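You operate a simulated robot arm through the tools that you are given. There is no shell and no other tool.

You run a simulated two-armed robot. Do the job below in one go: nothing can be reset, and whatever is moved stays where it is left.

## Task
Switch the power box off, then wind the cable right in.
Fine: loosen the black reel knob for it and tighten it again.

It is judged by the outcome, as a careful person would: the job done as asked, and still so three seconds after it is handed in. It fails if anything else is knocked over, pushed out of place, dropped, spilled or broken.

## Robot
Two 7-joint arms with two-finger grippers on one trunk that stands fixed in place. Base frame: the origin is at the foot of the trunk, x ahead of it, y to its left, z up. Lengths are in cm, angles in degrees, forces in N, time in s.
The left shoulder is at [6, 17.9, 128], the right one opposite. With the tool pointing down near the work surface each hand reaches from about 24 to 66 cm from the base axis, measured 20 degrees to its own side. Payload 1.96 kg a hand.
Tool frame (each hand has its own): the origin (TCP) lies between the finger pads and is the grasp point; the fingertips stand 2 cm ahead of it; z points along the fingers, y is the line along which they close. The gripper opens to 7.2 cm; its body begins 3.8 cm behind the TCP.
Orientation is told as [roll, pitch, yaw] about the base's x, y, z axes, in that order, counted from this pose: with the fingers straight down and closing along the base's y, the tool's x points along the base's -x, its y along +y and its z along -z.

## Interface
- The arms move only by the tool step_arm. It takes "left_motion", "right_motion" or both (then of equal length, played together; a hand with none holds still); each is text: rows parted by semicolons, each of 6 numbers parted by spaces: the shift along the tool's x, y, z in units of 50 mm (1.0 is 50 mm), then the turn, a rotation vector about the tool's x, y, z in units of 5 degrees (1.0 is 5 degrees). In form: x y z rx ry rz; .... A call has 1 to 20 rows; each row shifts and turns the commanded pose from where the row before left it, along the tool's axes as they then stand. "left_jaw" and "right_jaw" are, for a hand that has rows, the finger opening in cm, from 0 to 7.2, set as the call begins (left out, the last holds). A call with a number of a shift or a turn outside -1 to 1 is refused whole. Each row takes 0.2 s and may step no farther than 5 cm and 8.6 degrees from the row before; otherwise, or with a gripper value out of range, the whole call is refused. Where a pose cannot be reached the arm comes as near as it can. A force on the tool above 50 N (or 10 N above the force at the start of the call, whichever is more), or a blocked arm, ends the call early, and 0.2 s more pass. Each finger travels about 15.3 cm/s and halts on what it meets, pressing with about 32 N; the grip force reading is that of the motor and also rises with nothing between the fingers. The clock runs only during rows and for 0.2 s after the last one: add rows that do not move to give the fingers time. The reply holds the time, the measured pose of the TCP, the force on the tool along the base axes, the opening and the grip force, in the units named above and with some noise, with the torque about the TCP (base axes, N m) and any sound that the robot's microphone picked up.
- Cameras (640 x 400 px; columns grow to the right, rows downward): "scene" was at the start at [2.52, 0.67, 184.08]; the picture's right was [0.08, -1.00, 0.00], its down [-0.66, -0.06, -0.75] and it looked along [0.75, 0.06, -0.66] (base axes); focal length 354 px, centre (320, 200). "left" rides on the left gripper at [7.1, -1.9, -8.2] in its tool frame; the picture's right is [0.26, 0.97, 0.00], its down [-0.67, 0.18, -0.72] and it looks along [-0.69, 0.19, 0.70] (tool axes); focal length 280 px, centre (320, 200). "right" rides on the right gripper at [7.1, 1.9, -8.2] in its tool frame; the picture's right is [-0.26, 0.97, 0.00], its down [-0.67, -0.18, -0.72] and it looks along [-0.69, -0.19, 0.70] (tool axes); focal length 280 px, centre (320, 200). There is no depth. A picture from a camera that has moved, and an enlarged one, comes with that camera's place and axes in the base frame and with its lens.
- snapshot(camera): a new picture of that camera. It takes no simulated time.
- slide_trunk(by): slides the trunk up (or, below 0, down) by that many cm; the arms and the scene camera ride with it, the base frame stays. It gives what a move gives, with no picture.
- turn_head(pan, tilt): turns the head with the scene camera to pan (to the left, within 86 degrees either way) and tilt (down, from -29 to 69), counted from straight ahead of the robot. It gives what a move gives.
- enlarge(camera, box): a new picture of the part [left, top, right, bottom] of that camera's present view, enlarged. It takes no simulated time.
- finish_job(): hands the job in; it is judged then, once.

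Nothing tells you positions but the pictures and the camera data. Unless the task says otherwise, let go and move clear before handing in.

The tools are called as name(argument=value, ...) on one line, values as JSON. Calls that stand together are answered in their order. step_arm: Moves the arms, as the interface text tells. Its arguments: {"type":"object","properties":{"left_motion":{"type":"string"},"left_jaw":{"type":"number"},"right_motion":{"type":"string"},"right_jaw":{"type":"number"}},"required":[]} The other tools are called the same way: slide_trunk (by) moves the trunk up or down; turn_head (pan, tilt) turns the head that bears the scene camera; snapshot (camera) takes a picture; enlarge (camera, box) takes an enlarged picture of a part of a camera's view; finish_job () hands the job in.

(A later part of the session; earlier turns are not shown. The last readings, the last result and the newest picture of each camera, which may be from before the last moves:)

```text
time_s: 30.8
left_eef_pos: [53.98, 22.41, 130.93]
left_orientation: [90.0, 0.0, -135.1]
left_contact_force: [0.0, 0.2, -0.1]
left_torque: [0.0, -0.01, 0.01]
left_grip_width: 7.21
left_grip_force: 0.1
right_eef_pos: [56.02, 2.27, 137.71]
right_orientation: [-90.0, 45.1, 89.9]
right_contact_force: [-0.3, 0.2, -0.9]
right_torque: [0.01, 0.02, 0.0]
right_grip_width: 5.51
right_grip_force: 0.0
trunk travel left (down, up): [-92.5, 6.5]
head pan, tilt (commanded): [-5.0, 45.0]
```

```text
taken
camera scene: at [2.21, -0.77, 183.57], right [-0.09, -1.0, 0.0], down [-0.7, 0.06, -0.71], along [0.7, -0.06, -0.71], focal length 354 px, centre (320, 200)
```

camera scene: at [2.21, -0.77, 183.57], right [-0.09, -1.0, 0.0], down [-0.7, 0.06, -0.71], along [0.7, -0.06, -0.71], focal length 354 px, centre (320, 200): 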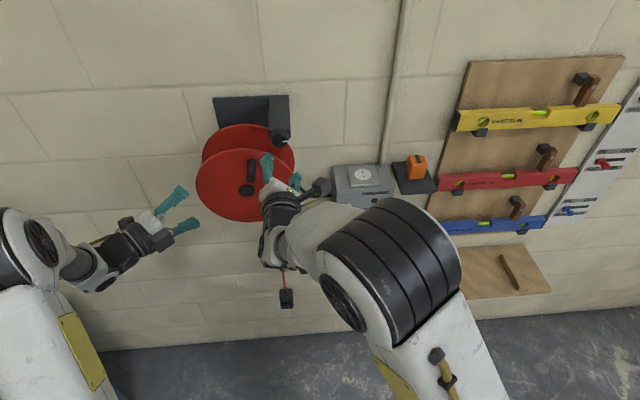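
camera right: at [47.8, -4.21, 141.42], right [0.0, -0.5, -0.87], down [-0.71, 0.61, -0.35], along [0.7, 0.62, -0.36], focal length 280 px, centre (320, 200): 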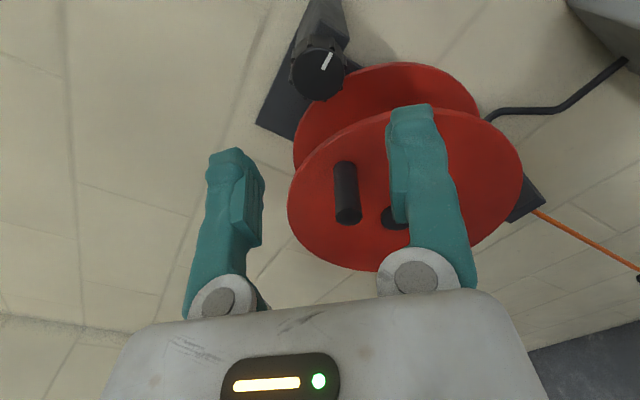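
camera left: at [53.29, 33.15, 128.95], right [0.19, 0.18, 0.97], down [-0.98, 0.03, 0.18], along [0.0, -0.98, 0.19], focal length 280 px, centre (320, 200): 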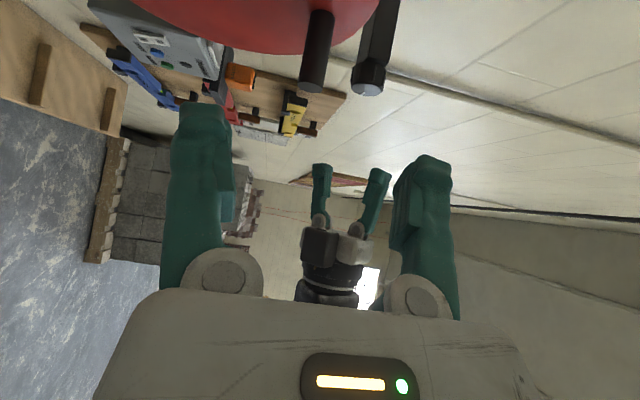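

This side view is very useful: the peg runs from about x=62.8 to the flange at about 68.8, centred near y=9.7, z=130.8, and the knob face reads x≈66.8, z≈137.7. I'll slide the left hand in along its fingers toward the peg.

step_arm(left_motion="-0.21 -0.02 0.5 0 0 0; 0 0 0.7 0 0 0; 0 0 0.7 0 0 0; 0 0 0.5 0 0 0; 0 0 0 0 0 0")

snapshot(camera="left")

snapshot(camera="right")

```text
time_s: 32.0
left_eef_pos: [61.8, 13.24, 130.84]
left_orientation: [90.0, 0.1, -135.0]
left_contact_force: [0.3, 0.4, 0.3]
left_torque: [0.03, 0.02, 0.03]
left_grip_width: 7.18
left_grip_force: 0.0
right_eef_pos: [55.96, 2.26, 137.75]
right_orientation: [-90.0, 45.1, 89.9]
right_contact_force: [0.1, -0.2, 0.5]
right_torque: [0.01, -0.01, 0.02]
right_grip_width: 5.49
right_grip_force: 0.0
trunk travel left (down, up): [-92.5, 6.5]
head pan, tilt (commanded): [-5.0, 45.0]
```

```text
taken
camera left: at [61.05, 24.01, 128.89], right [0.19, 0.19, 0.96], down [-0.98, 0.03, 0.18], along [0.01, -0.98, 0.19], focal length 280 px, centre (320, 200)
```

left: 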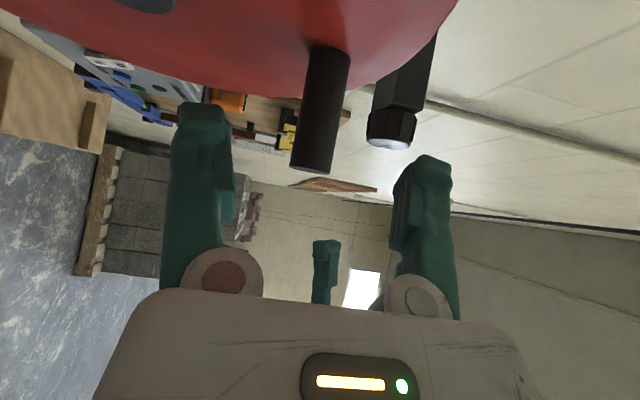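

```text
taken
camera right: at [47.77, -4.18, 141.43], right [0.0, -0.5, -0.87], down [-0.71, 0.61, -0.35], along [0.7, 0.62, -0.36], focal length 280 px, centre (320, 200)
```

right: 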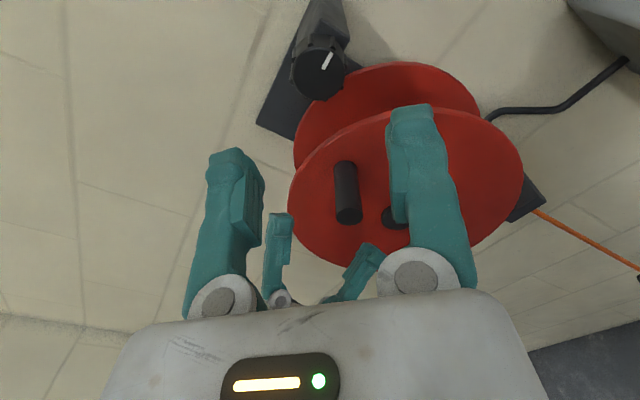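

The peg sits centrally between the left jaws at matching height. I'll advance the last 4.9 cm and close on the peg.

step_arm(left_motion="-0.02 0 0.5 0 0 0; 0 0 0.48 0 0 0; 0 0 0 0 0 0")

snapshot(camera="left")

snapshot(camera="right")

```text
time_s: 32.8
left_eef_pos: [65.19, 9.73, 130.97]
left_orientation: [90.0, 0.1, -135.1]
left_contact_force: [-0.1, -0.2, 0.2]
left_torque: [-0.01, 0.02, -0.02]
left_grip_width: 7.19
left_grip_force: 0.0
right_eef_pos: [55.96, 2.22, 137.76]
right_orientation: [-90.1, 45.0, 89.8]
right_contact_force: [0.0, 0.7, -0.2]
right_torque: [0.0, -0.03, 0.0]
right_grip_width: 5.47
right_grip_force: 0.1
trunk travel left (down, up): [-92.5, 6.5]
head pan, tilt (commanded): [-5.0, 45.0]
```

```text
taken
camera left: at [64.45, 20.51, 128.93], right [0.19, 0.19, 0.96], down [-0.98, 0.03, 0.18], along [0.01, -0.98, 0.19], focal length 280 px, centre (320, 200)
```

left: 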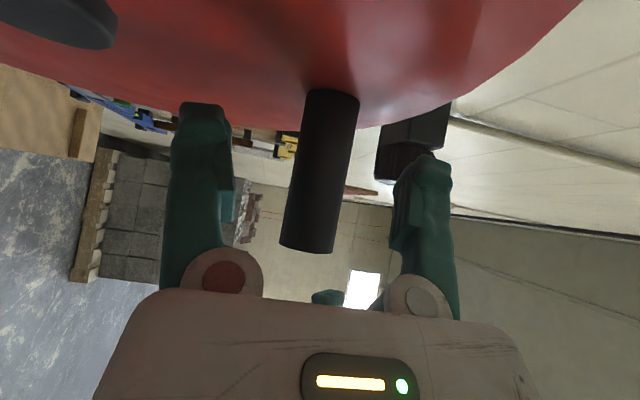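

```text
taken
camera right: at [47.74, -4.13, 141.44], right [0.0, -0.5, -0.87], down [-0.71, 0.61, -0.35], along [0.7, 0.62, -0.36], focal length 280 px, centre (320, 200)
```

right: 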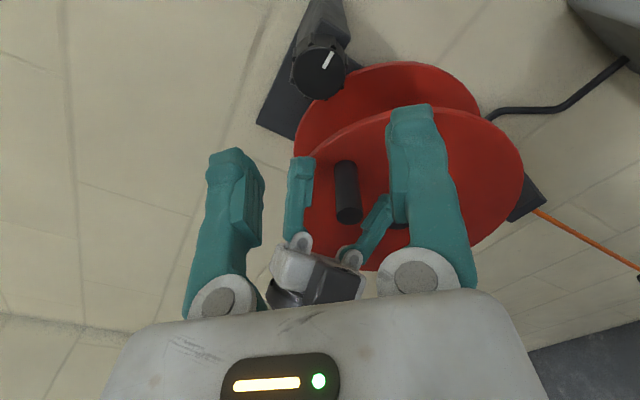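

The peg stands between the left fingers with the tips clear of the flange. Closing the left jaw gently on the peg.

step_arm(left_motion="0 0 0 0 0 0; 0 0 0 0 0 0; 0 0 0 0 0 0", left_jaw=1.5)

snapshot(camera="left")

snapshot(camera="right")

```text
time_s: 33.6
left_eef_pos: [65.06, 9.72, 130.82]
left_orientation: [90.0, 0.0, -135.1]
left_contact_force: [1.4, -1.5, 0.2]
left_torque: [-0.01, 0.01, 0.27]
left_grip_width: 2.05
left_grip_force: 40.1
right_eef_pos: [56.0, 2.27, 137.61]
right_orientation: [-90.0, 45.0, 90.0]
right_contact_force: [-0.3, -0.9, 0.4]
right_torque: [-0.03, 0.0, -0.03]
right_grip_width: 5.49
right_grip_force: 0.1
trunk travel left (down, up): [-92.5, 6.5]
head pan, tilt (commanded): [-5.0, 45.0]
```

```text
taken
camera left: at [64.5, 20.43, 128.91], right [0.19, 0.18, 0.96], down [-0.98, 0.03, 0.18], along [0.01, -0.98, 0.19], focal length 280 px, centre (320, 200)
```

left: 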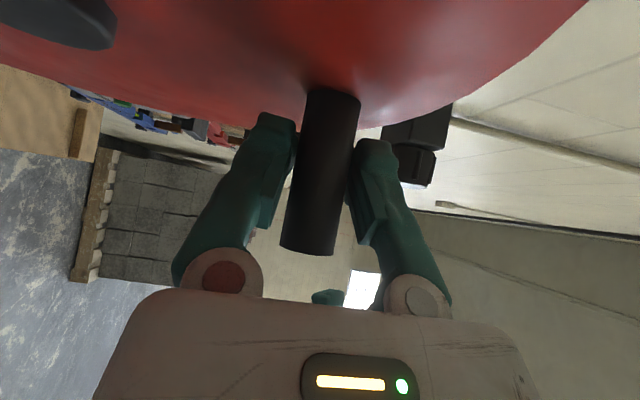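

```text
taken
camera right: at [47.81, -4.23, 141.41], right [0.0, -0.5, -0.87], down [-0.71, 0.61, -0.35], along [0.7, 0.62, -0.36], focal length 280 px, centre (320, 200)
```

right: 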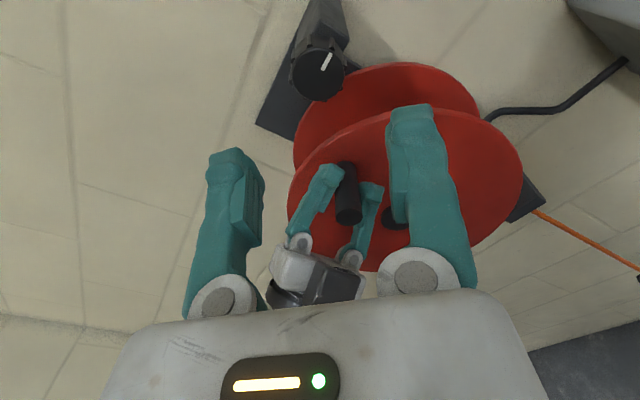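

The left hand holds the peg (2.05 cm across). Now I'll roll the right wrist to −60° and bring its open jaws up around the knob, stopping short first to inspect.

step_arm(right_motion="0 0 0 0 0 1; 0 0 0 0 0 1; 0 0 0 0 0 1; 0 0 0 0 0 1; 0 0 0 0 0 1; 0 0 0 0 0 1; 0 0 0 0 0 1; 0 0 0 0 0 1; 0 0 0 0 0 1; 0 0 0 0 0 1; 0 0 0 0 0 1; 0 0 0 0 0 1; 0 0 0 0 0 1; 0 0 0 0 0 1; 0 0 0 0 0 1; -0.03 0.02 0.5 0 0 0; 0 0 0.5 0 0 0; 0 0 0.5 0 0 0; 0 0 0 0 0 0")

snapshot(camera="right")

snapshot(camera="left")

snapshot(camera="scene")

```text
time_s: 37.6
left_eef_pos: [65.15, 9.7, 130.87]
left_orientation: [89.9, 0.0, -135.2]
left_contact_force: [1.2, -1.2, -0.4]
left_torque: [0.01, 0.0, -0.07]
left_grip_width: 2.01
left_grip_force: 39.5
right_eef_pos: [63.53, 2.42, 137.66]
right_orientation: [-90.0, -29.9, 89.8]
right_contact_force: [-0.2, 0.4, 0.6]
right_torque: [0.01, -0.02, 0.0]
right_grip_width: 5.5
right_grip_force: 0.0
trunk travel left (down, up): [-92.5, 6.5]
head pan, tilt (commanded): [-5.0, 45.0]
```

```text
taken
camera right: at [55.3, -2.87, 132.47], right [0.0, 0.71, -0.7], down [-0.71, 0.49, 0.5], along [0.7, 0.5, 0.51], focal length 280 px, centre (320, 200)
```

right: 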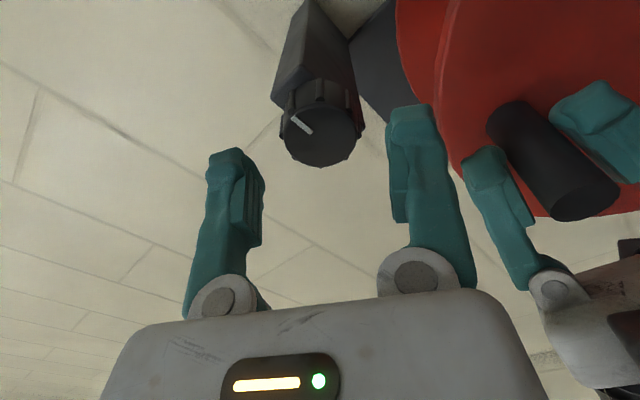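

```text
taken
camera left: at [64.5, 20.4, 128.91], right [0.19, 0.18, 0.97], down [-0.98, 0.03, 0.18], along [0.01, -0.98, 0.19], focal length 280 px, centre (320, 200)
```

left: 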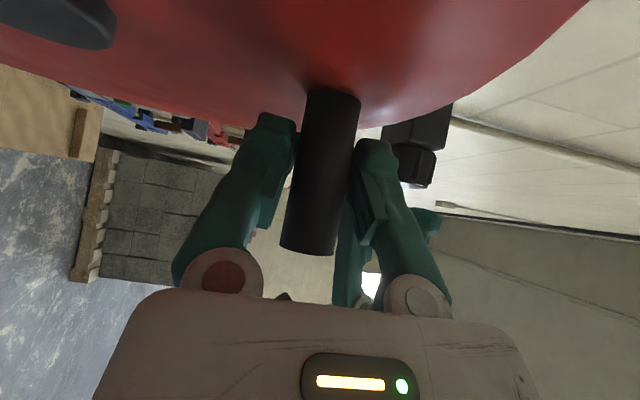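

```text
taken
camera scene: at [2.28, -0.82, 183.56], right [-0.09, -1.0, 0.0], down [-0.7, 0.06, -0.71], along [0.7, -0.06, -0.71], focal length 354 px, centre (320, 200)
```

scene: 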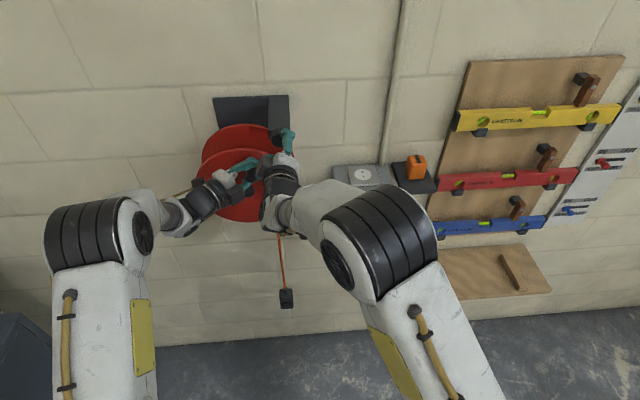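

Both hands fit side by side, and the knob is centred between the right jaws. I'll advance 3 cm, keeping the fingertips just short of the arm block behind the knob, and close.

step_arm(right_motion="0 0 0.32 0 0 0; 0 0 0.3 0 0 0; 0 0 0 0 0 0")

snapshot(camera="right")

snapshot(camera="left")

```text
time_s: 38.4
left_eef_pos: [65.12, 9.57, 130.84]
left_orientation: [90.0, -0.1, -135.0]
left_contact_force: [0.9, -1.7, -0.8]
left_torque: [-0.02, 0.03, -0.08]
left_grip_width: 2.04
left_grip_force: 39.9
right_eef_pos: [66.53, 2.29, 137.7]
right_orientation: [-90.0, -30.0, 89.9]
right_contact_force: [-0.4, 0.2, -0.1]
right_torque: [0.01, 0.01, -0.01]
right_grip_width: 5.51
right_grip_force: 0.2
trunk travel left (down, up): [-92.5, 6.5]
head pan, tilt (commanded): [-5.0, 45.0]
```

```text
taken
camera right: at [58.4, -2.93, 132.49], right [0.0, 0.71, -0.7], down [-0.71, 0.49, 0.5], along [0.7, 0.5, 0.51], focal length 280 px, centre (320, 200)
```

right: 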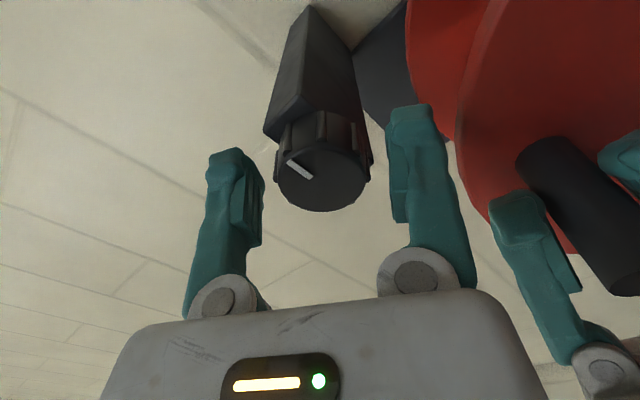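

```text
taken
camera left: at [64.5, 20.4, 128.91], right [0.19, 0.18, 0.97], down [-0.98, 0.03, 0.18], along [0.01, -0.98, 0.19], focal length 280 px, centre (320, 200)
```

left: 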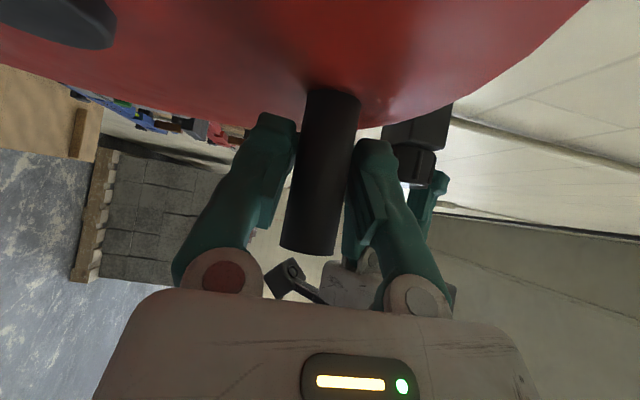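

Jaws are either side of the knob's ribbed body. Closing the right jaw on it.

step_arm(right_motion="0 0 0 0 0 0; 0 0 0 0 0 0; 0 0 0 0 0 0", right_jaw=2.5)

snapshot(camera="right")

enlarge(camera="scene", box=[260, 210, 320, 320])

```text
time_s: 39.2
left_eef_pos: [65.26, 9.58, 130.83]
left_orientation: [90.0, 0.0, -135.0]
left_contact_force: [-5.4, -2.2, 1.4]
left_torque: [-0.02, 0.01, 0.02]
left_grip_width: 2.02
left_grip_force: 40.3
right_eef_pos: [66.55, 2.29, 137.61]
right_orientation: [-90.0, -30.0, 89.9]
right_contact_force: [5.9, -0.7, -1.4]
right_torque: [-0.01, -0.02, 0.09]
right_grip_width: 3.58
right_grip_force: 40.0
trunk travel left (down, up): [-92.5, 6.5]
head pan, tilt (commanded): [-5.0, 45.0]
```

```text
taken
camera right: at [58.39, -2.92, 132.47], right [0.0, 0.71, -0.7], down [-0.71, 0.49, 0.5], along [0.7, 0.5, 0.51], focal length 280 px, centre (320, 200)
```

right: 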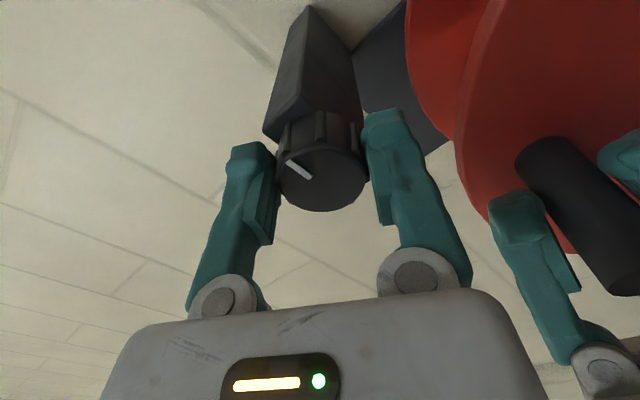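

```text
3.64 times, centred on (290, 265) of scene
camera zoom: at [2.29, -0.82, 183.56], right [-0.09, -1.0, 0.0], down [-0.7, 0.06, -0.71], along [0.7, -0.06, -0.71], focal length 1288 px, centre (429, -36)
```

zoom: 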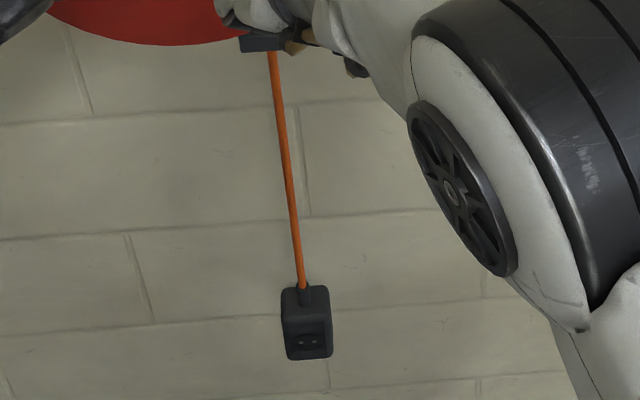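

The right hand has the knob (3.58 cm). I'll turn it counter-clockwise a little and check the mark, the torque and the left hand's load.

step_arm(right_motion="0 0 0 0 0 -0.8; 0 0 0 0 0 -0.8; 0 0 0 0 0 -0.8; 0 0 0 0 0 -0.8; 0 0 0 0 0 -0.8; 0 0 0 0 0 0")

snapshot(camera="right")

enlarge(camera="scene", box=[260, 210, 320, 320])

```text
time_s: 40.6
left_eef_pos: [65.33, 9.63, 130.85]
left_orientation: [89.8, 0.1, -135.0]
left_contact_force: [8.6, -1.4, -2.6]
left_torque: [-0.01, -0.03, -0.19]
left_grip_width: 2.03
left_grip_force: 40.6
right_eef_pos: [66.57, 2.21, 137.72]
right_orientation: [-90.0, -10.0, 90.0]
right_contact_force: [-8.8, -0.3, 2.2]
right_torque: [0.0, -0.08, -0.26]
right_grip_width: 3.59
right_grip_force: 40.1
trunk travel left (down, up): [-92.5, 6.5]
head pan, tilt (commanded): [-5.0, 45.0]
```

```text
taken
camera right: at [58.39, -4.41, 134.61], right [0.0, 0.43, -0.9], down [-0.71, 0.63, 0.3], along [0.7, 0.65, 0.3], focal length 280 px, centre (320, 200)
```

right: 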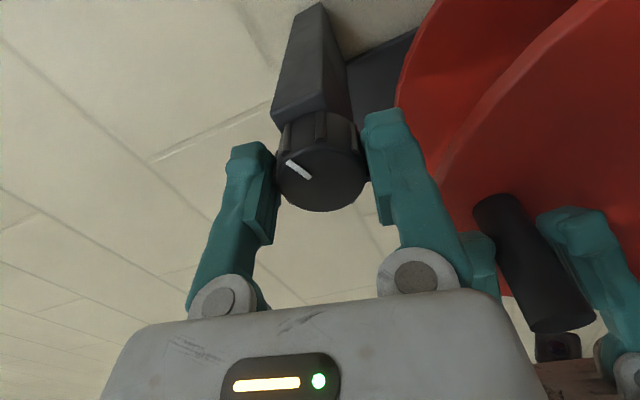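

```text
3.64 times, centred on (290, 265) of scene
camera zoom: at [2.25, -0.87, 183.56], right [-0.09, -1.0, 0.0], down [-0.7, 0.06, -0.71], along [0.7, -0.06, -0.71], focal length 1288 px, centre (429, -36)
```

zoom: 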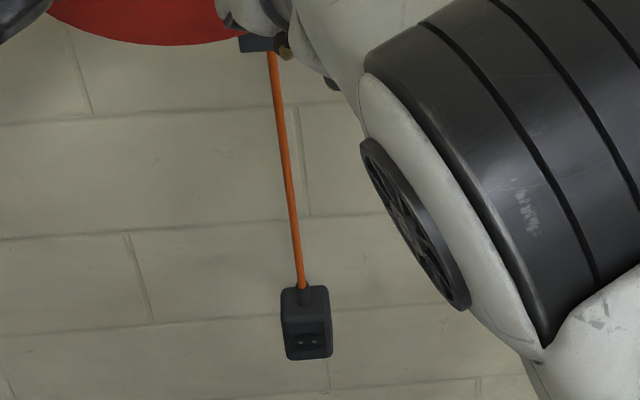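

The knob turned 20° with the gripper and with little torque, and the plug hasn't moved. I'll check the clearance between the hands from the left camera and keep loosening.

snapshot(camera="left")

enlarge(camera="scene", box=[200, 110, 330, 230])

```text
taken
camera left: at [64.49, 20.39, 128.92], right [0.19, 0.18, 0.97], down [-0.98, 0.03, 0.18], along [0.01, -0.98, 0.19], focal length 280 px, centre (320, 200)
```

left: 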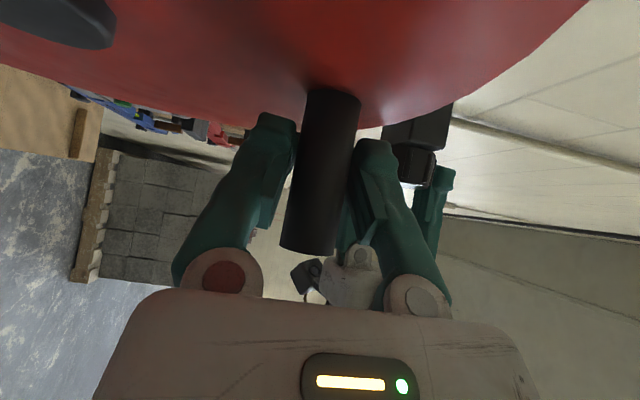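

```text
3.33 times, centred on (265, 170) of scene
camera zoom: at [2.25, -0.87, 183.56], right [-0.09, -1.0, 0.0], down [-0.7, 0.06, -0.71], along [0.7, -0.06, -0.71], focal length 1181 px, centre (503, 300)
```

zoom: 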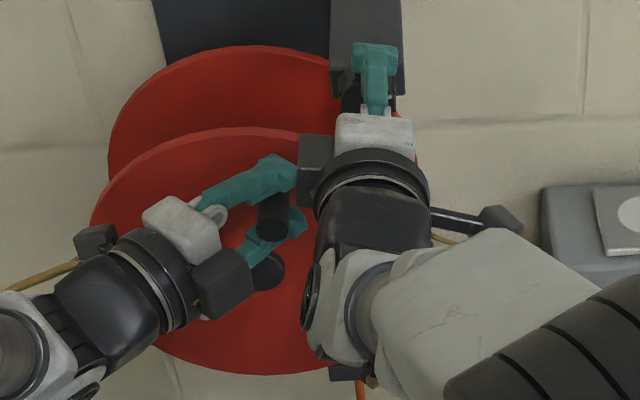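

The hands are clear of each other, so I'll turn the knob another 30° counter-clockwise and watch the plug and loads.

step_arm(right_motion="0 0 0 0 0 -1; 0 0 0 0 0 -1; 0 0 0 0 0 -1; 0 0 0 0 0 -1; 0 0 0 0 0 -1; 0 0 0 0 0 -1; 0 0 0 0 0 0")

snapshot(camera="right")

enlarge(camera="scene", box=[200, 110, 330, 230])

enlarge(camera="scene", box=[260, 210, 320, 320])

```text
time_s: 42.2
left_eef_pos: [65.16, 9.64, 130.91]
left_orientation: [89.9, 0.0, -135.0]
left_contact_force: [23.5, -1.0, -7.8]
left_torque: [-0.02, 0.14, 0.25]
left_grip_width: 2.03
left_grip_force: 40.3
right_eef_pos: [66.65, 2.29, 137.72]
right_orientation: [-90.1, 20.0, 89.9]
right_contact_force: [-19.1, -2.5, 13.1]
right_torque: [0.04, -0.1, 0.23]
right_grip_width: 3.57
right_grip_force: 39.5
trunk travel left (down, up): [-92.5, 6.5]
head pan, tilt (commanded): [-5.0, 45.0]
```

```text
taken
camera right: at [58.39, -5.07, 138.42], right [0.0, -0.08, -1.0], down [-0.71, 0.7, -0.06], along [0.7, 0.71, -0.06], focal length 280 px, centre (320, 200)
```

right: 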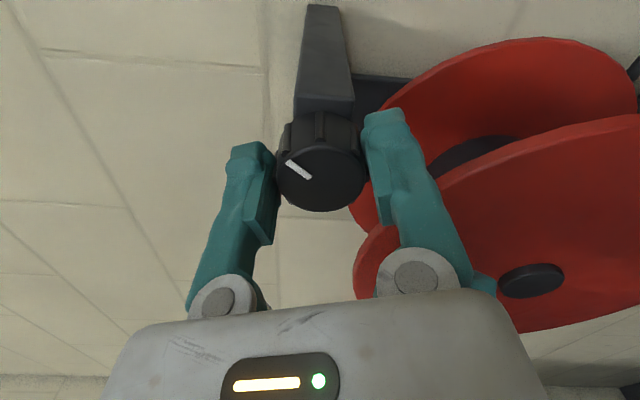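

```text
3.33 times, centred on (265, 170) of scene
camera zoom: at [2.24, -0.87, 183.57], right [-0.09, -1.0, 0.0], down [-0.7, 0.06, -0.71], along [0.7, -0.06, -0.71], focal length 1181 px, centre (503, 300)
```

zoom: 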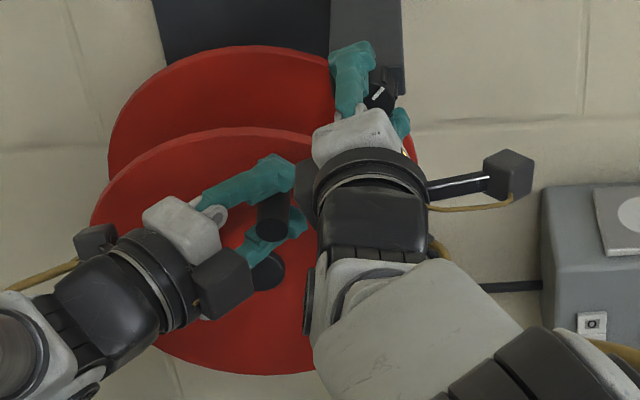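

```text
3.64 times, centred on (290, 265) of scene
camera zoom: at [2.24, -0.87, 183.57], right [-0.09, -1.0, 0.0], down [-0.7, 0.06, -0.71], along [0.7, -0.06, -0.71], focal length 1288 px, centre (429, -36)
```

zoom: 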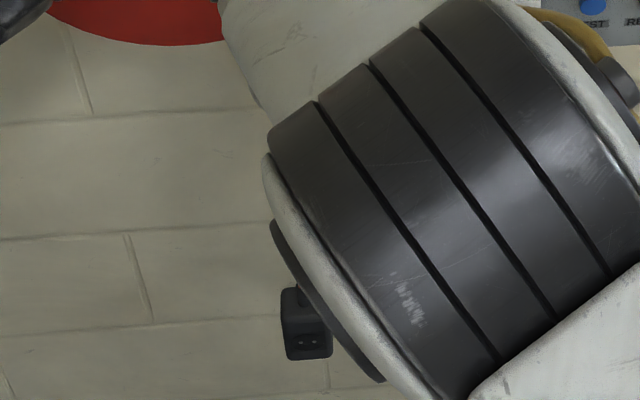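

The equal and opposite forces on the two hands show the block on the right gripper is now leaning on the left fingertips. I'll let go of the knob, which has turned 50°, and draw the right hand straight back to relieve that.

step_arm(right_motion="0 0 0 0 0 0; 0 0 0 0 0 0; 0 0 -0.3 0 0 0; 0 0 -0.6 0 0 0; 0 0 -0.8 0 0 0; 0 0 -0.8 0 0 0; 0 0 0 0 0 0", right_jaw=5.5)

snapshot(camera="right")

snapshot(camera="left")

enlarge(camera="scene", box=[200, 110, 330, 310])

```text
time_s: 43.8
left_eef_pos: [65.24, 9.71, 130.85]
left_orientation: [90.0, 0.0, -134.9]
left_contact_force: [0.2, -4.1, -1.0]
left_torque: [-0.03, 0.01, 0.37]
left_grip_width: 2.01
left_grip_force: 39.9
right_eef_pos: [53.99, 2.39, 137.68]
right_orientation: [-90.0, 19.9, 89.9]
right_contact_force: [0.2, -0.7, 0.7]
right_torque: [-0.03, 0.02, -0.01]
right_grip_width: 5.54
right_grip_force: 0.1
trunk travel left (down, up): [-92.5, 6.5]
head pan, tilt (commanded): [-5.0, 45.0]
```

```text
taken
camera right: at [45.8, -5.03, 138.34], right [0.0, -0.08, -1.0], down [-0.71, 0.7, -0.06], along [0.7, 0.71, -0.06], focal length 280 px, centre (320, 200)
```

right: 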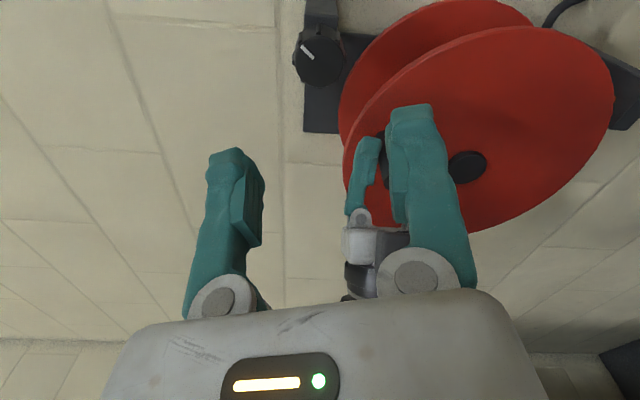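

```text
taken
camera left: at [64.49, 20.37, 128.92], right [0.19, 0.18, 0.97], down [-0.98, 0.03, 0.18], along [0.01, -0.98, 0.19], focal length 280 px, centre (320, 200)
```

left: 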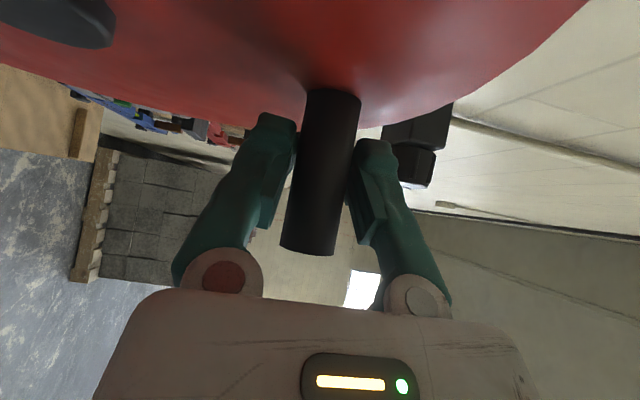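

```text
2.00 times, centred on (265, 210) of scene
camera zoom: at [2.26, -0.87, 183.56], right [-0.09, -1.0, 0.0], down [-0.7, 0.06, -0.71], along [0.7, -0.06, -0.71], focal length 708 px, centre (430, 180)
```

zoom: 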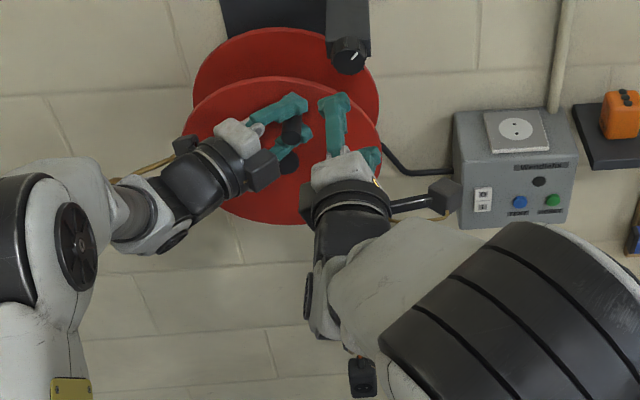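

Contact is relieved, the knob mark is turned 50°, and the plug is still where it was. The left hand now feels a small −y pull, perhaps the plug's weight, so I'll test whether the reel turns by moving the crank slightly in the winding direction.

step_arm(left_motion="0.062 0.02 -0.062 0 0 0; 0.062 0.02 -0.062 0 0 0; 0 0 0 0 0 0")

snapshot(camera="left")

enlarge(camera="scene", box=[200, 110, 330, 310])

```text
time_s: 44.6
left_eef_pos: [65.32, 10.17, 130.96]
left_orientation: [89.6, 0.0, -135.2]
left_contact_force: [-3.5, -22.5, -12.5]
left_torque: [-0.3, 0.1, -0.82]
left_grip_width: 2.05
left_grip_force: 39.7
right_eef_pos: [54.08, 1.96, 137.6]
right_orientation: [-90.0, 19.7, 90.0]
right_contact_force: [0.7, 0.8, -0.1]
right_torque: [0.0, -0.01, 0.0]
right_grip_width: 5.49
right_grip_force: 0.1
trunk travel left (down, up): [-92.5, 6.5]
head pan, tilt (commanded): [-5.0, 45.0]
```

```text
taken
camera left: at [64.52, 20.77, 129.08], right [0.19, 0.18, 0.97], down [-0.98, 0.03, 0.19], along [0.0, -0.98, 0.18], focal length 280 px, centre (320, 200)
```

left: 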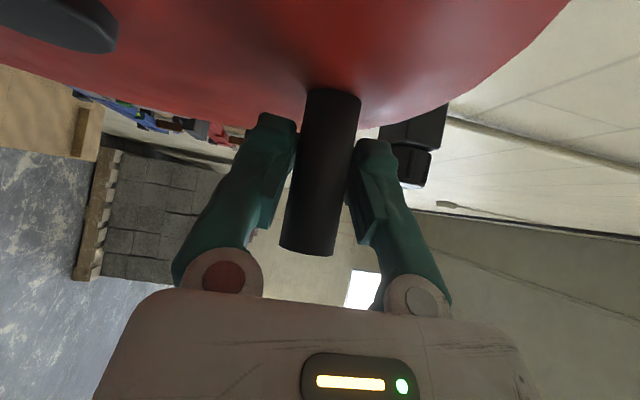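

```text
2.00 times, centred on (265, 210) of scene
camera zoom: at [2.36, -1.48, 183.55], right [-0.09, -1.0, 0.0], down [-0.7, 0.07, -0.71], along [0.7, -0.06, -0.71], focal length 708 px, centre (430, 180)
```

zoom: 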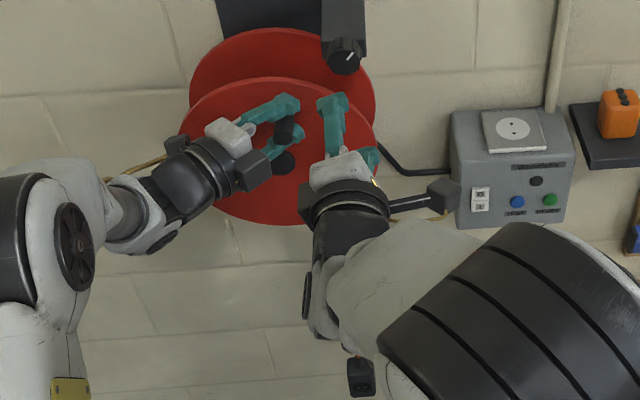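

The crank resists with about 22 N, so the brake is still gripping at 50°. I'll ease the left hand back to its unloaded spot, keep holding the peg, and re-roll the right wrist for another bite on the knob from the side clear of the left hand.

step_arm(left_motion="-0.062 -0.02 0.062 0 0 0; -0.062 -0.02 0.062 0 0 0; 0 0 0 0 0 0; 0 0 0 0 0 0; 0 0 0 0 0 0; 0 0 0 0 0 0; 0 0 0 0 0 0; 0 0 0 0 0 0; 0 0 0 0 0 0; 0 0 0 0 0 0; 0 0 0 0 0 0; 0 0 0 0 0 0; 0 0 0 0 0 0; 0 0 0 0 0 0; 0 0 0 0 0 0; 0 0 0 0 0 0; 0 0 0 0 0 0; 0 0 0 0 0 0; 0 0 0 0 0 0; 0 0 0 0 0 0", right_motion="0 0 0 0 0 1; 0 0 0 0 0 1; 0 0 0 0 0 1; 0 0 0 0 0 1; 0 0 0 0 0 1; 0 0 0 0 0 1; 0 0 0 0 0 1; 0 0 0 0 0 1; 0 0 0 0 0 1; 0 0 0 0 0 1; 0 0 0 0 0 1; 0 0 0 0 0 1; 0 0 0 0 0 1; 0 0 0 0 0 1; 0 0 0 0 0 1; 0 0 0 0 0 1; 0 0 0 0 0 1; 0 0 0 0 0 1; 0 0 0 0 0 1; 0 0 0 0 0 1")

snapshot(camera="right")

snapshot(camera="left")

snapshot(camera="scene")

```text
time_s: 48.8
left_eef_pos: [65.09, 9.55, 130.9]
left_orientation: [90.0, 0.1, -135.0]
left_contact_force: [-0.9, -4.0, 4.6]
left_torque: [0.03, -0.05, -0.07]
left_grip_width: 1.87
left_grip_force: 2.5
right_eef_pos: [54.0, 2.19, 137.7]
right_orientation: [-90.4, -80.2, 90.3]
right_contact_force: [1.0, 0.0, -0.2]
right_torque: [0.01, 0.0, -0.04]
right_grip_width: 5.51
right_grip_force: 0.0
trunk travel left (down, up): [-92.5, 6.5]
head pan, tilt (commanded): [-5.0, 45.0]
```

```text
taken
camera right: at [45.8, 2.87, 130.46], right [0.0, 1.0, 0.09], down [-0.72, -0.06, 0.69], along [0.7, -0.07, 0.71], focal length 280 px, centre (320, 200)
```

right: 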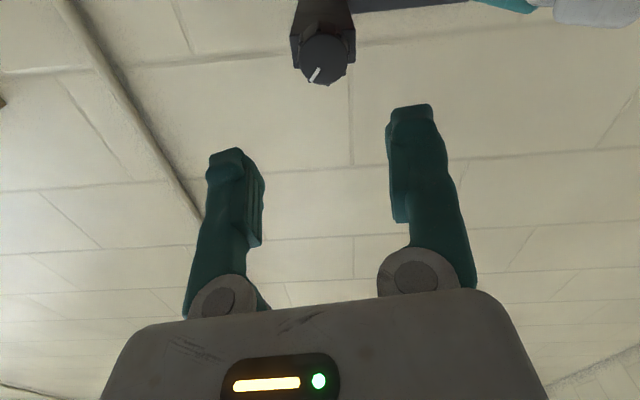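

```text
taken
camera left: at [64.38, 20.26, 128.95], right [0.18, 0.18, 0.97], down [-0.98, 0.03, 0.18], along [0.0, -0.98, 0.19], focal length 280 px, centre (320, 200)
```

left: 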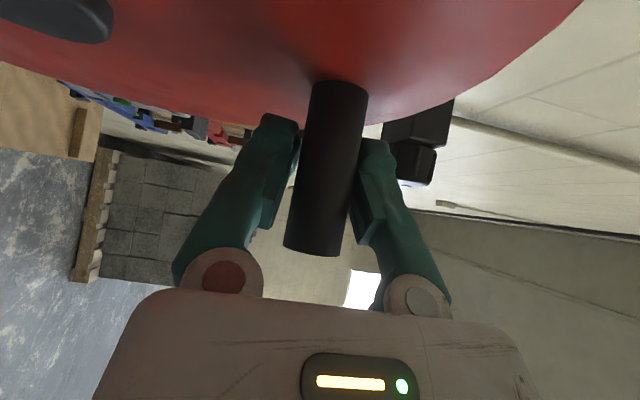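

```text
taken
camera scene: at [2.11, -0.93, 183.57], right [-0.09, -1.0, 0.0], down [-0.7, 0.06, -0.71], along [0.7, -0.06, -0.71], focal length 354 px, centre (320, 200)
```

scene: 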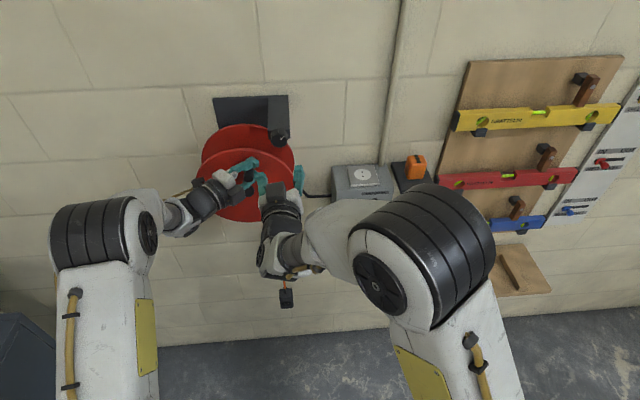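

The left grip reading has dropped (1.87 cm, 2.5 N), so I'll look closely at how the peg sits in those fingers before going on.

enlarge(camera="left", box=[220, 60, 420, 280])

enlarge(camera="scene", box=[210, 120, 310, 210])

```text
1.82 times, centred on (320, 170) of left
camera zoom: at [64.38, 20.26, 128.95], right [0.18, 0.18, 0.97], down [-0.98, 0.03, 0.18], along [0.0, -0.98, 0.19], focal length 510 px, centre (320, 254)
```

zoom: 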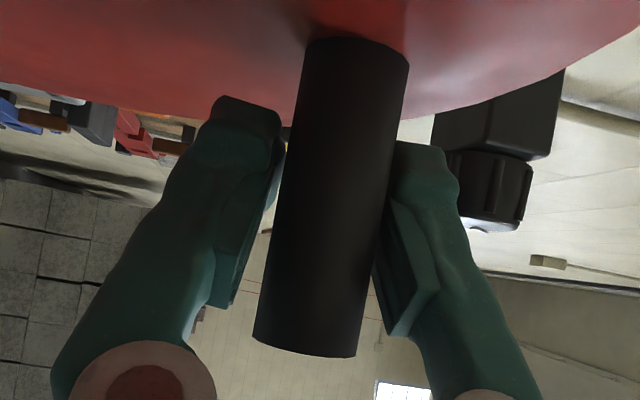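

```text
4.44 times, centred on (260, 165) of scene
camera zoom: at [2.11, -0.93, 183.57], right [-0.09, -1.0, 0.0], down [-0.7, 0.06, -0.71], along [0.7, -0.06, -0.71], focal length 1574 px, centre (587, 356)
```

zoom: 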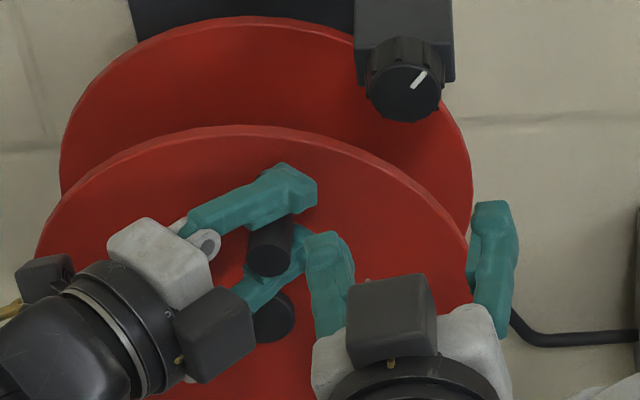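

The reel did turn a few degrees and the peg stayed put when I moved back, so it now sits about 0.7 cm off in the left jaws. Since the brake's drag easily holds the plug, I'll open, re-centre on the peg and close again.

step_arm(left_motion="0 0 0 0 0 0; 0.09 0.01 -0.09 0 0 0; 0 0 0 0 0 0", left_jaw=4.5)

snapshot(camera="left")

enlarge(camera="scene", box=[210, 120, 310, 210])

```text
time_s: 49.6
left_eef_pos: [65.26, 10.3, 130.9]
left_orientation: [90.0, 0.0, -135.0]
left_contact_force: [0.0, 0.0, -0.3]
left_torque: [0.04, -0.03, 0.01]
left_grip_width: 4.5
left_grip_force: 0.1
right_eef_pos: [54.08, 2.38, 137.66]
right_orientation: [-90.0, -80.0, 89.9]
right_contact_force: [0.1, 0.2, 0.3]
right_torque: [0.01, -0.02, -0.01]
right_grip_width: 5.49
right_grip_force: 0.1
trunk travel left (down, up): [-92.5, 6.5]
head pan, tilt (commanded): [-5.0, 45.0]
```

```text
taken
camera left: at [64.5, 21.08, 128.93], right [0.19, 0.19, 0.96], down [-0.98, 0.03, 0.18], along [0.01, -0.98, 0.19], focal length 280 px, centre (320, 200)
```

left: 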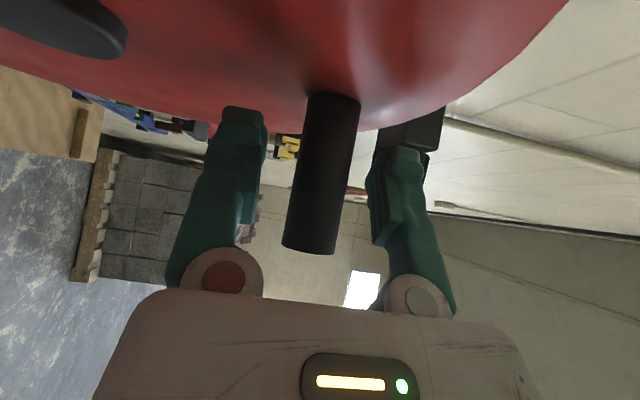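

```text
4.44 times, centred on (260, 165) of scene
camera zoom: at [2.28, -0.73, 183.56], right [-0.09, -1.0, 0.0], down [-0.7, 0.06, -0.71], along [0.7, -0.06, -0.71], focal length 1574 px, centre (587, 356)
```

zoom: 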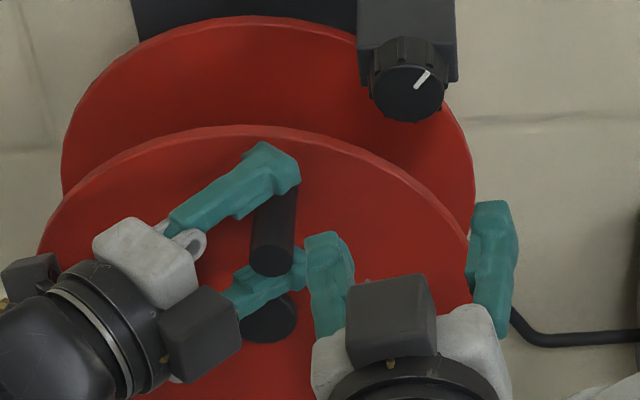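

The peg is centred again and both hands read zero load. I'll close the left jaw firmly and bring the right hand forward around the knob at −10° roll.

step_arm(left_motion="0 0 0 0 0 0; 0 0 0 0 0 0; 0 0 0 0 0 0; 0 0 0 0 0 0; 0 0 0 0 0 0", left_jaw=0.5, right_motion="0 0 0 0 0 0; 0 0.01 0.6 0 0 0; 0 0 0.6 0 0 0; 0 0 0.6 0 0 0; 0 0 0 0 0 0", right_jaw=5.5)

snapshot(camera="right")

snapshot(camera="left")

```text
time_s: 50.8
left_eef_pos: [65.22, 10.33, 130.93]
left_orientation: [90.1, 0.0, -135.0]
left_contact_force: [6.6, 1.5, 10.8]
left_torque: [0.03, -0.12, 0.08]
left_grip_width: 2.1
left_grip_force: 40.0
right_eef_pos: [63.05, 2.49, 137.59]
right_orientation: [-89.9, -80.0, 89.7]
right_contact_force: [-0.9, 0.1, 0.0]
right_torque: [0.02, -0.01, 0.0]
right_grip_width: 5.51
right_grip_force: 0.1
trunk travel left (down, up): [-92.5, 6.5]
head pan, tilt (commanded): [-5.0, 45.0]
```

```text
taken
camera right: at [54.9, 3.03, 130.38], right [0.0, 1.0, 0.09], down [-0.72, -0.06, 0.7], along [0.7, -0.07, 0.71], focal length 280 px, centre (320, 200)
```

right: 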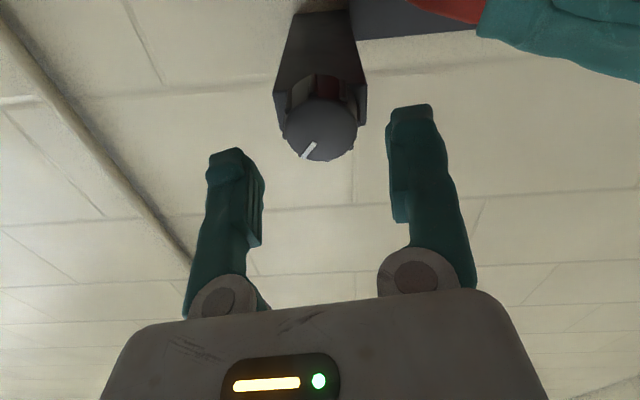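

```text
taken
camera left: at [64.54, 21.04, 129.01], right [0.18, 0.19, 0.97], down [-0.98, 0.03, 0.18], along [0.01, -0.98, 0.19], focal length 280 px, centre (320, 200)
```

left: 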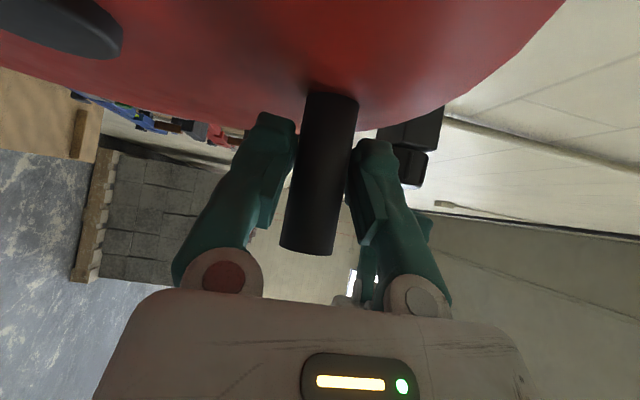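

The knob is centred in the right jaws. Advancing to it.

step_arm(right_motion="0 0 0.35 0 0 0; 0 0 0.35 0 0 0; 0 0 0 0 0 0")

step_arm(right_motion="0 0 0 0 0 0; 0 0 0 0 0 0; 0 0 0 0 0 0", right_jaw=2.5)

snapshot(camera="right")

enlarge(camera="scene", box=[210, 110, 310, 310])

```text
time_s: 51.6
left_eef_pos: [65.36, 10.25, 131.04]
left_orientation: [90.0, 0.0, -135.0]
left_contact_force: [9.5, 0.4, 15.1]
left_torque: [0.01, -0.17, 0.02]
left_grip_width: 2.09
left_grip_force: 40.4
right_eef_pos: [66.55, 2.39, 137.57]
right_orientation: [-89.9, -80.1, 89.9]
right_contact_force: [-0.1, 0.1, 0.3]
right_torque: [0.02, -0.02, 0.01]
right_grip_width: 5.49
right_grip_force: 0.1
trunk travel left (down, up): [-92.5, 6.5]
head pan, tilt (commanded): [-5.0, 45.0]
```

```text
time_s: 52.4
left_eef_pos: [65.29, 10.3, 130.84]
left_orientation: [90.1, 0.0, -135.1]
left_contact_force: [3.6, -3.9, 19.4]
left_torque: [-0.01, -0.24, 0.21]
left_grip_width: 2.07
left_grip_force: 40.7
right_eef_pos: [66.53, 2.42, 137.68]
right_orientation: [-90.0, -80.0, 89.7]
right_contact_force: [9.3, 4.9, -1.1]
right_torque: [0.0, 0.04, 0.11]
right_grip_width: 3.59
right_grip_force: 39.9
trunk travel left (down, up): [-92.5, 6.5]
head pan, tilt (commanded): [-5.0, 45.0]
```

```text
taken
camera right: at [58.43, 3.06, 130.4], right [0.0, 1.0, 0.09], down [-0.72, -0.06, 0.7], along [0.7, -0.07, 0.71], focal length 280 px, centre (320, 200)
```

right: 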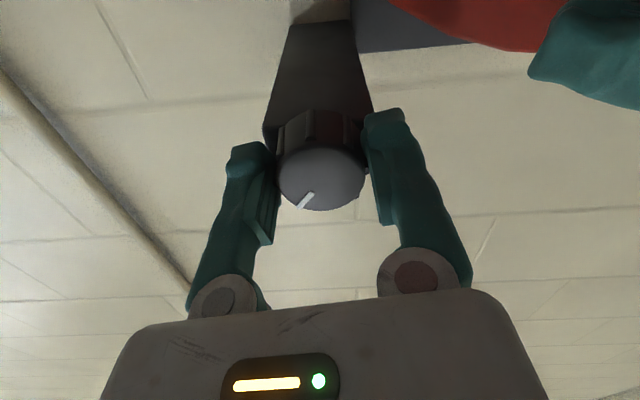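

```text
2.00 times, centred on (260, 210) of scene
camera zoom: at [2.32, -0.74, 183.57], right [-0.09, -1.0, 0.0], down [-0.7, 0.06, -0.71], along [0.7, -0.06, -0.71], focal length 708 px, centre (440, 180)
```

zoom: 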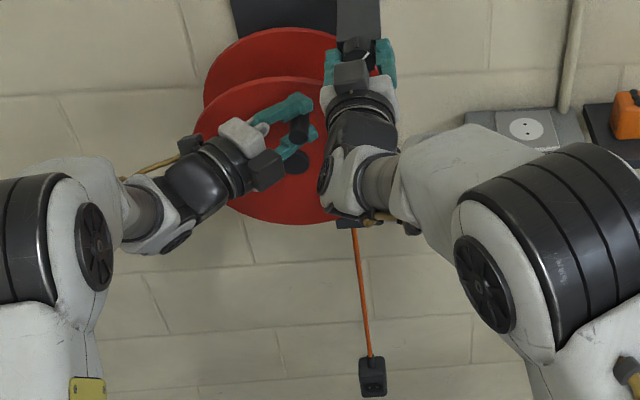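

The right hand has the knob again. I'll ease the left hand up slightly to relieve its grip load, and turn the knob a further 40° counter-clockwise.

step_arm(left_motion="0 0.04 0 0 0 0; 0 0 0 0 0 0; 0 0 0 0 0 0; 0 0 0 0 0 0; 0 0 0 0 0 0; 0 0 0 0 0 0; 0 0 0 0 0 0; 0 0 0 0 0 0; 0 0 0 0 0 0", right_motion="0 0 0 0 0 -1; 0 0 0 0 0 -1; 0 0 0 0 0 -1; 0 0 0 0 0 -1; 0 0 0 0 0 -1; 0 0 0 0 0 -1; 0 0 0 0 0 -1; 0 0 0 0 0 -1; 0 0 0 0 0 0")

snapshot(camera="right")

enlarge(camera="scene", box=[210, 110, 310, 310])

```text
time_s: 54.4
left_eef_pos: [65.18, 10.24, 131.01]
left_orientation: [89.9, 0.0, -134.8]
left_contact_force: [28.8, -1.2, -12.8]
left_torque: [0.04, 0.08, 0.36]
left_grip_width: 2.09
left_grip_force: 39.7
right_eef_pos: [66.71, 2.32, 137.73]
right_orientation: [-90.1, -40.0, 89.8]
right_contact_force: [-29.0, -0.4, 7.4]
right_torque: [0.2, -0.05, -0.12]
right_grip_width: 3.61
right_grip_force: 40.3
trunk travel left (down, up): [-92.5, 6.5]
head pan, tilt (commanded): [-5.0, 45.0]
```

```text
taken
camera right: at [58.43, -1.83, 131.7], right [0.0, 0.82, -0.57], down [-0.71, 0.4, 0.57], along [0.7, 0.41, 0.59], focal length 280 px, centre (320, 200)
```

right: 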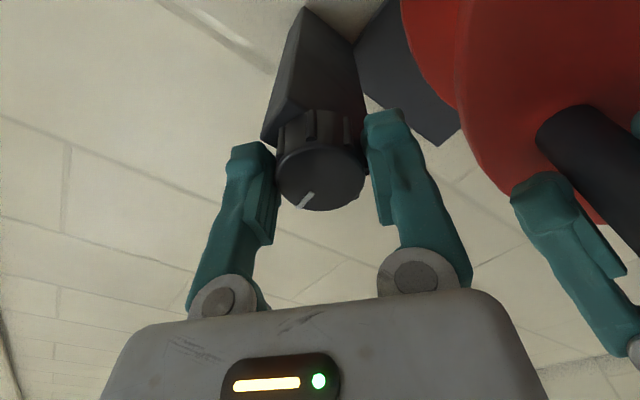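

```text
2.00 times, centred on (260, 210) of scene
camera zoom: at [2.28, -0.78, 183.56], right [-0.09, -1.0, 0.0], down [-0.7, 0.06, -0.71], along [0.7, -0.06, -0.71], focal length 708 px, centre (440, 180)
```

zoom: 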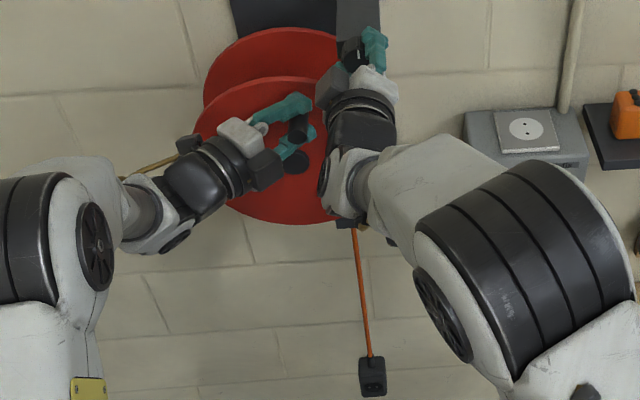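

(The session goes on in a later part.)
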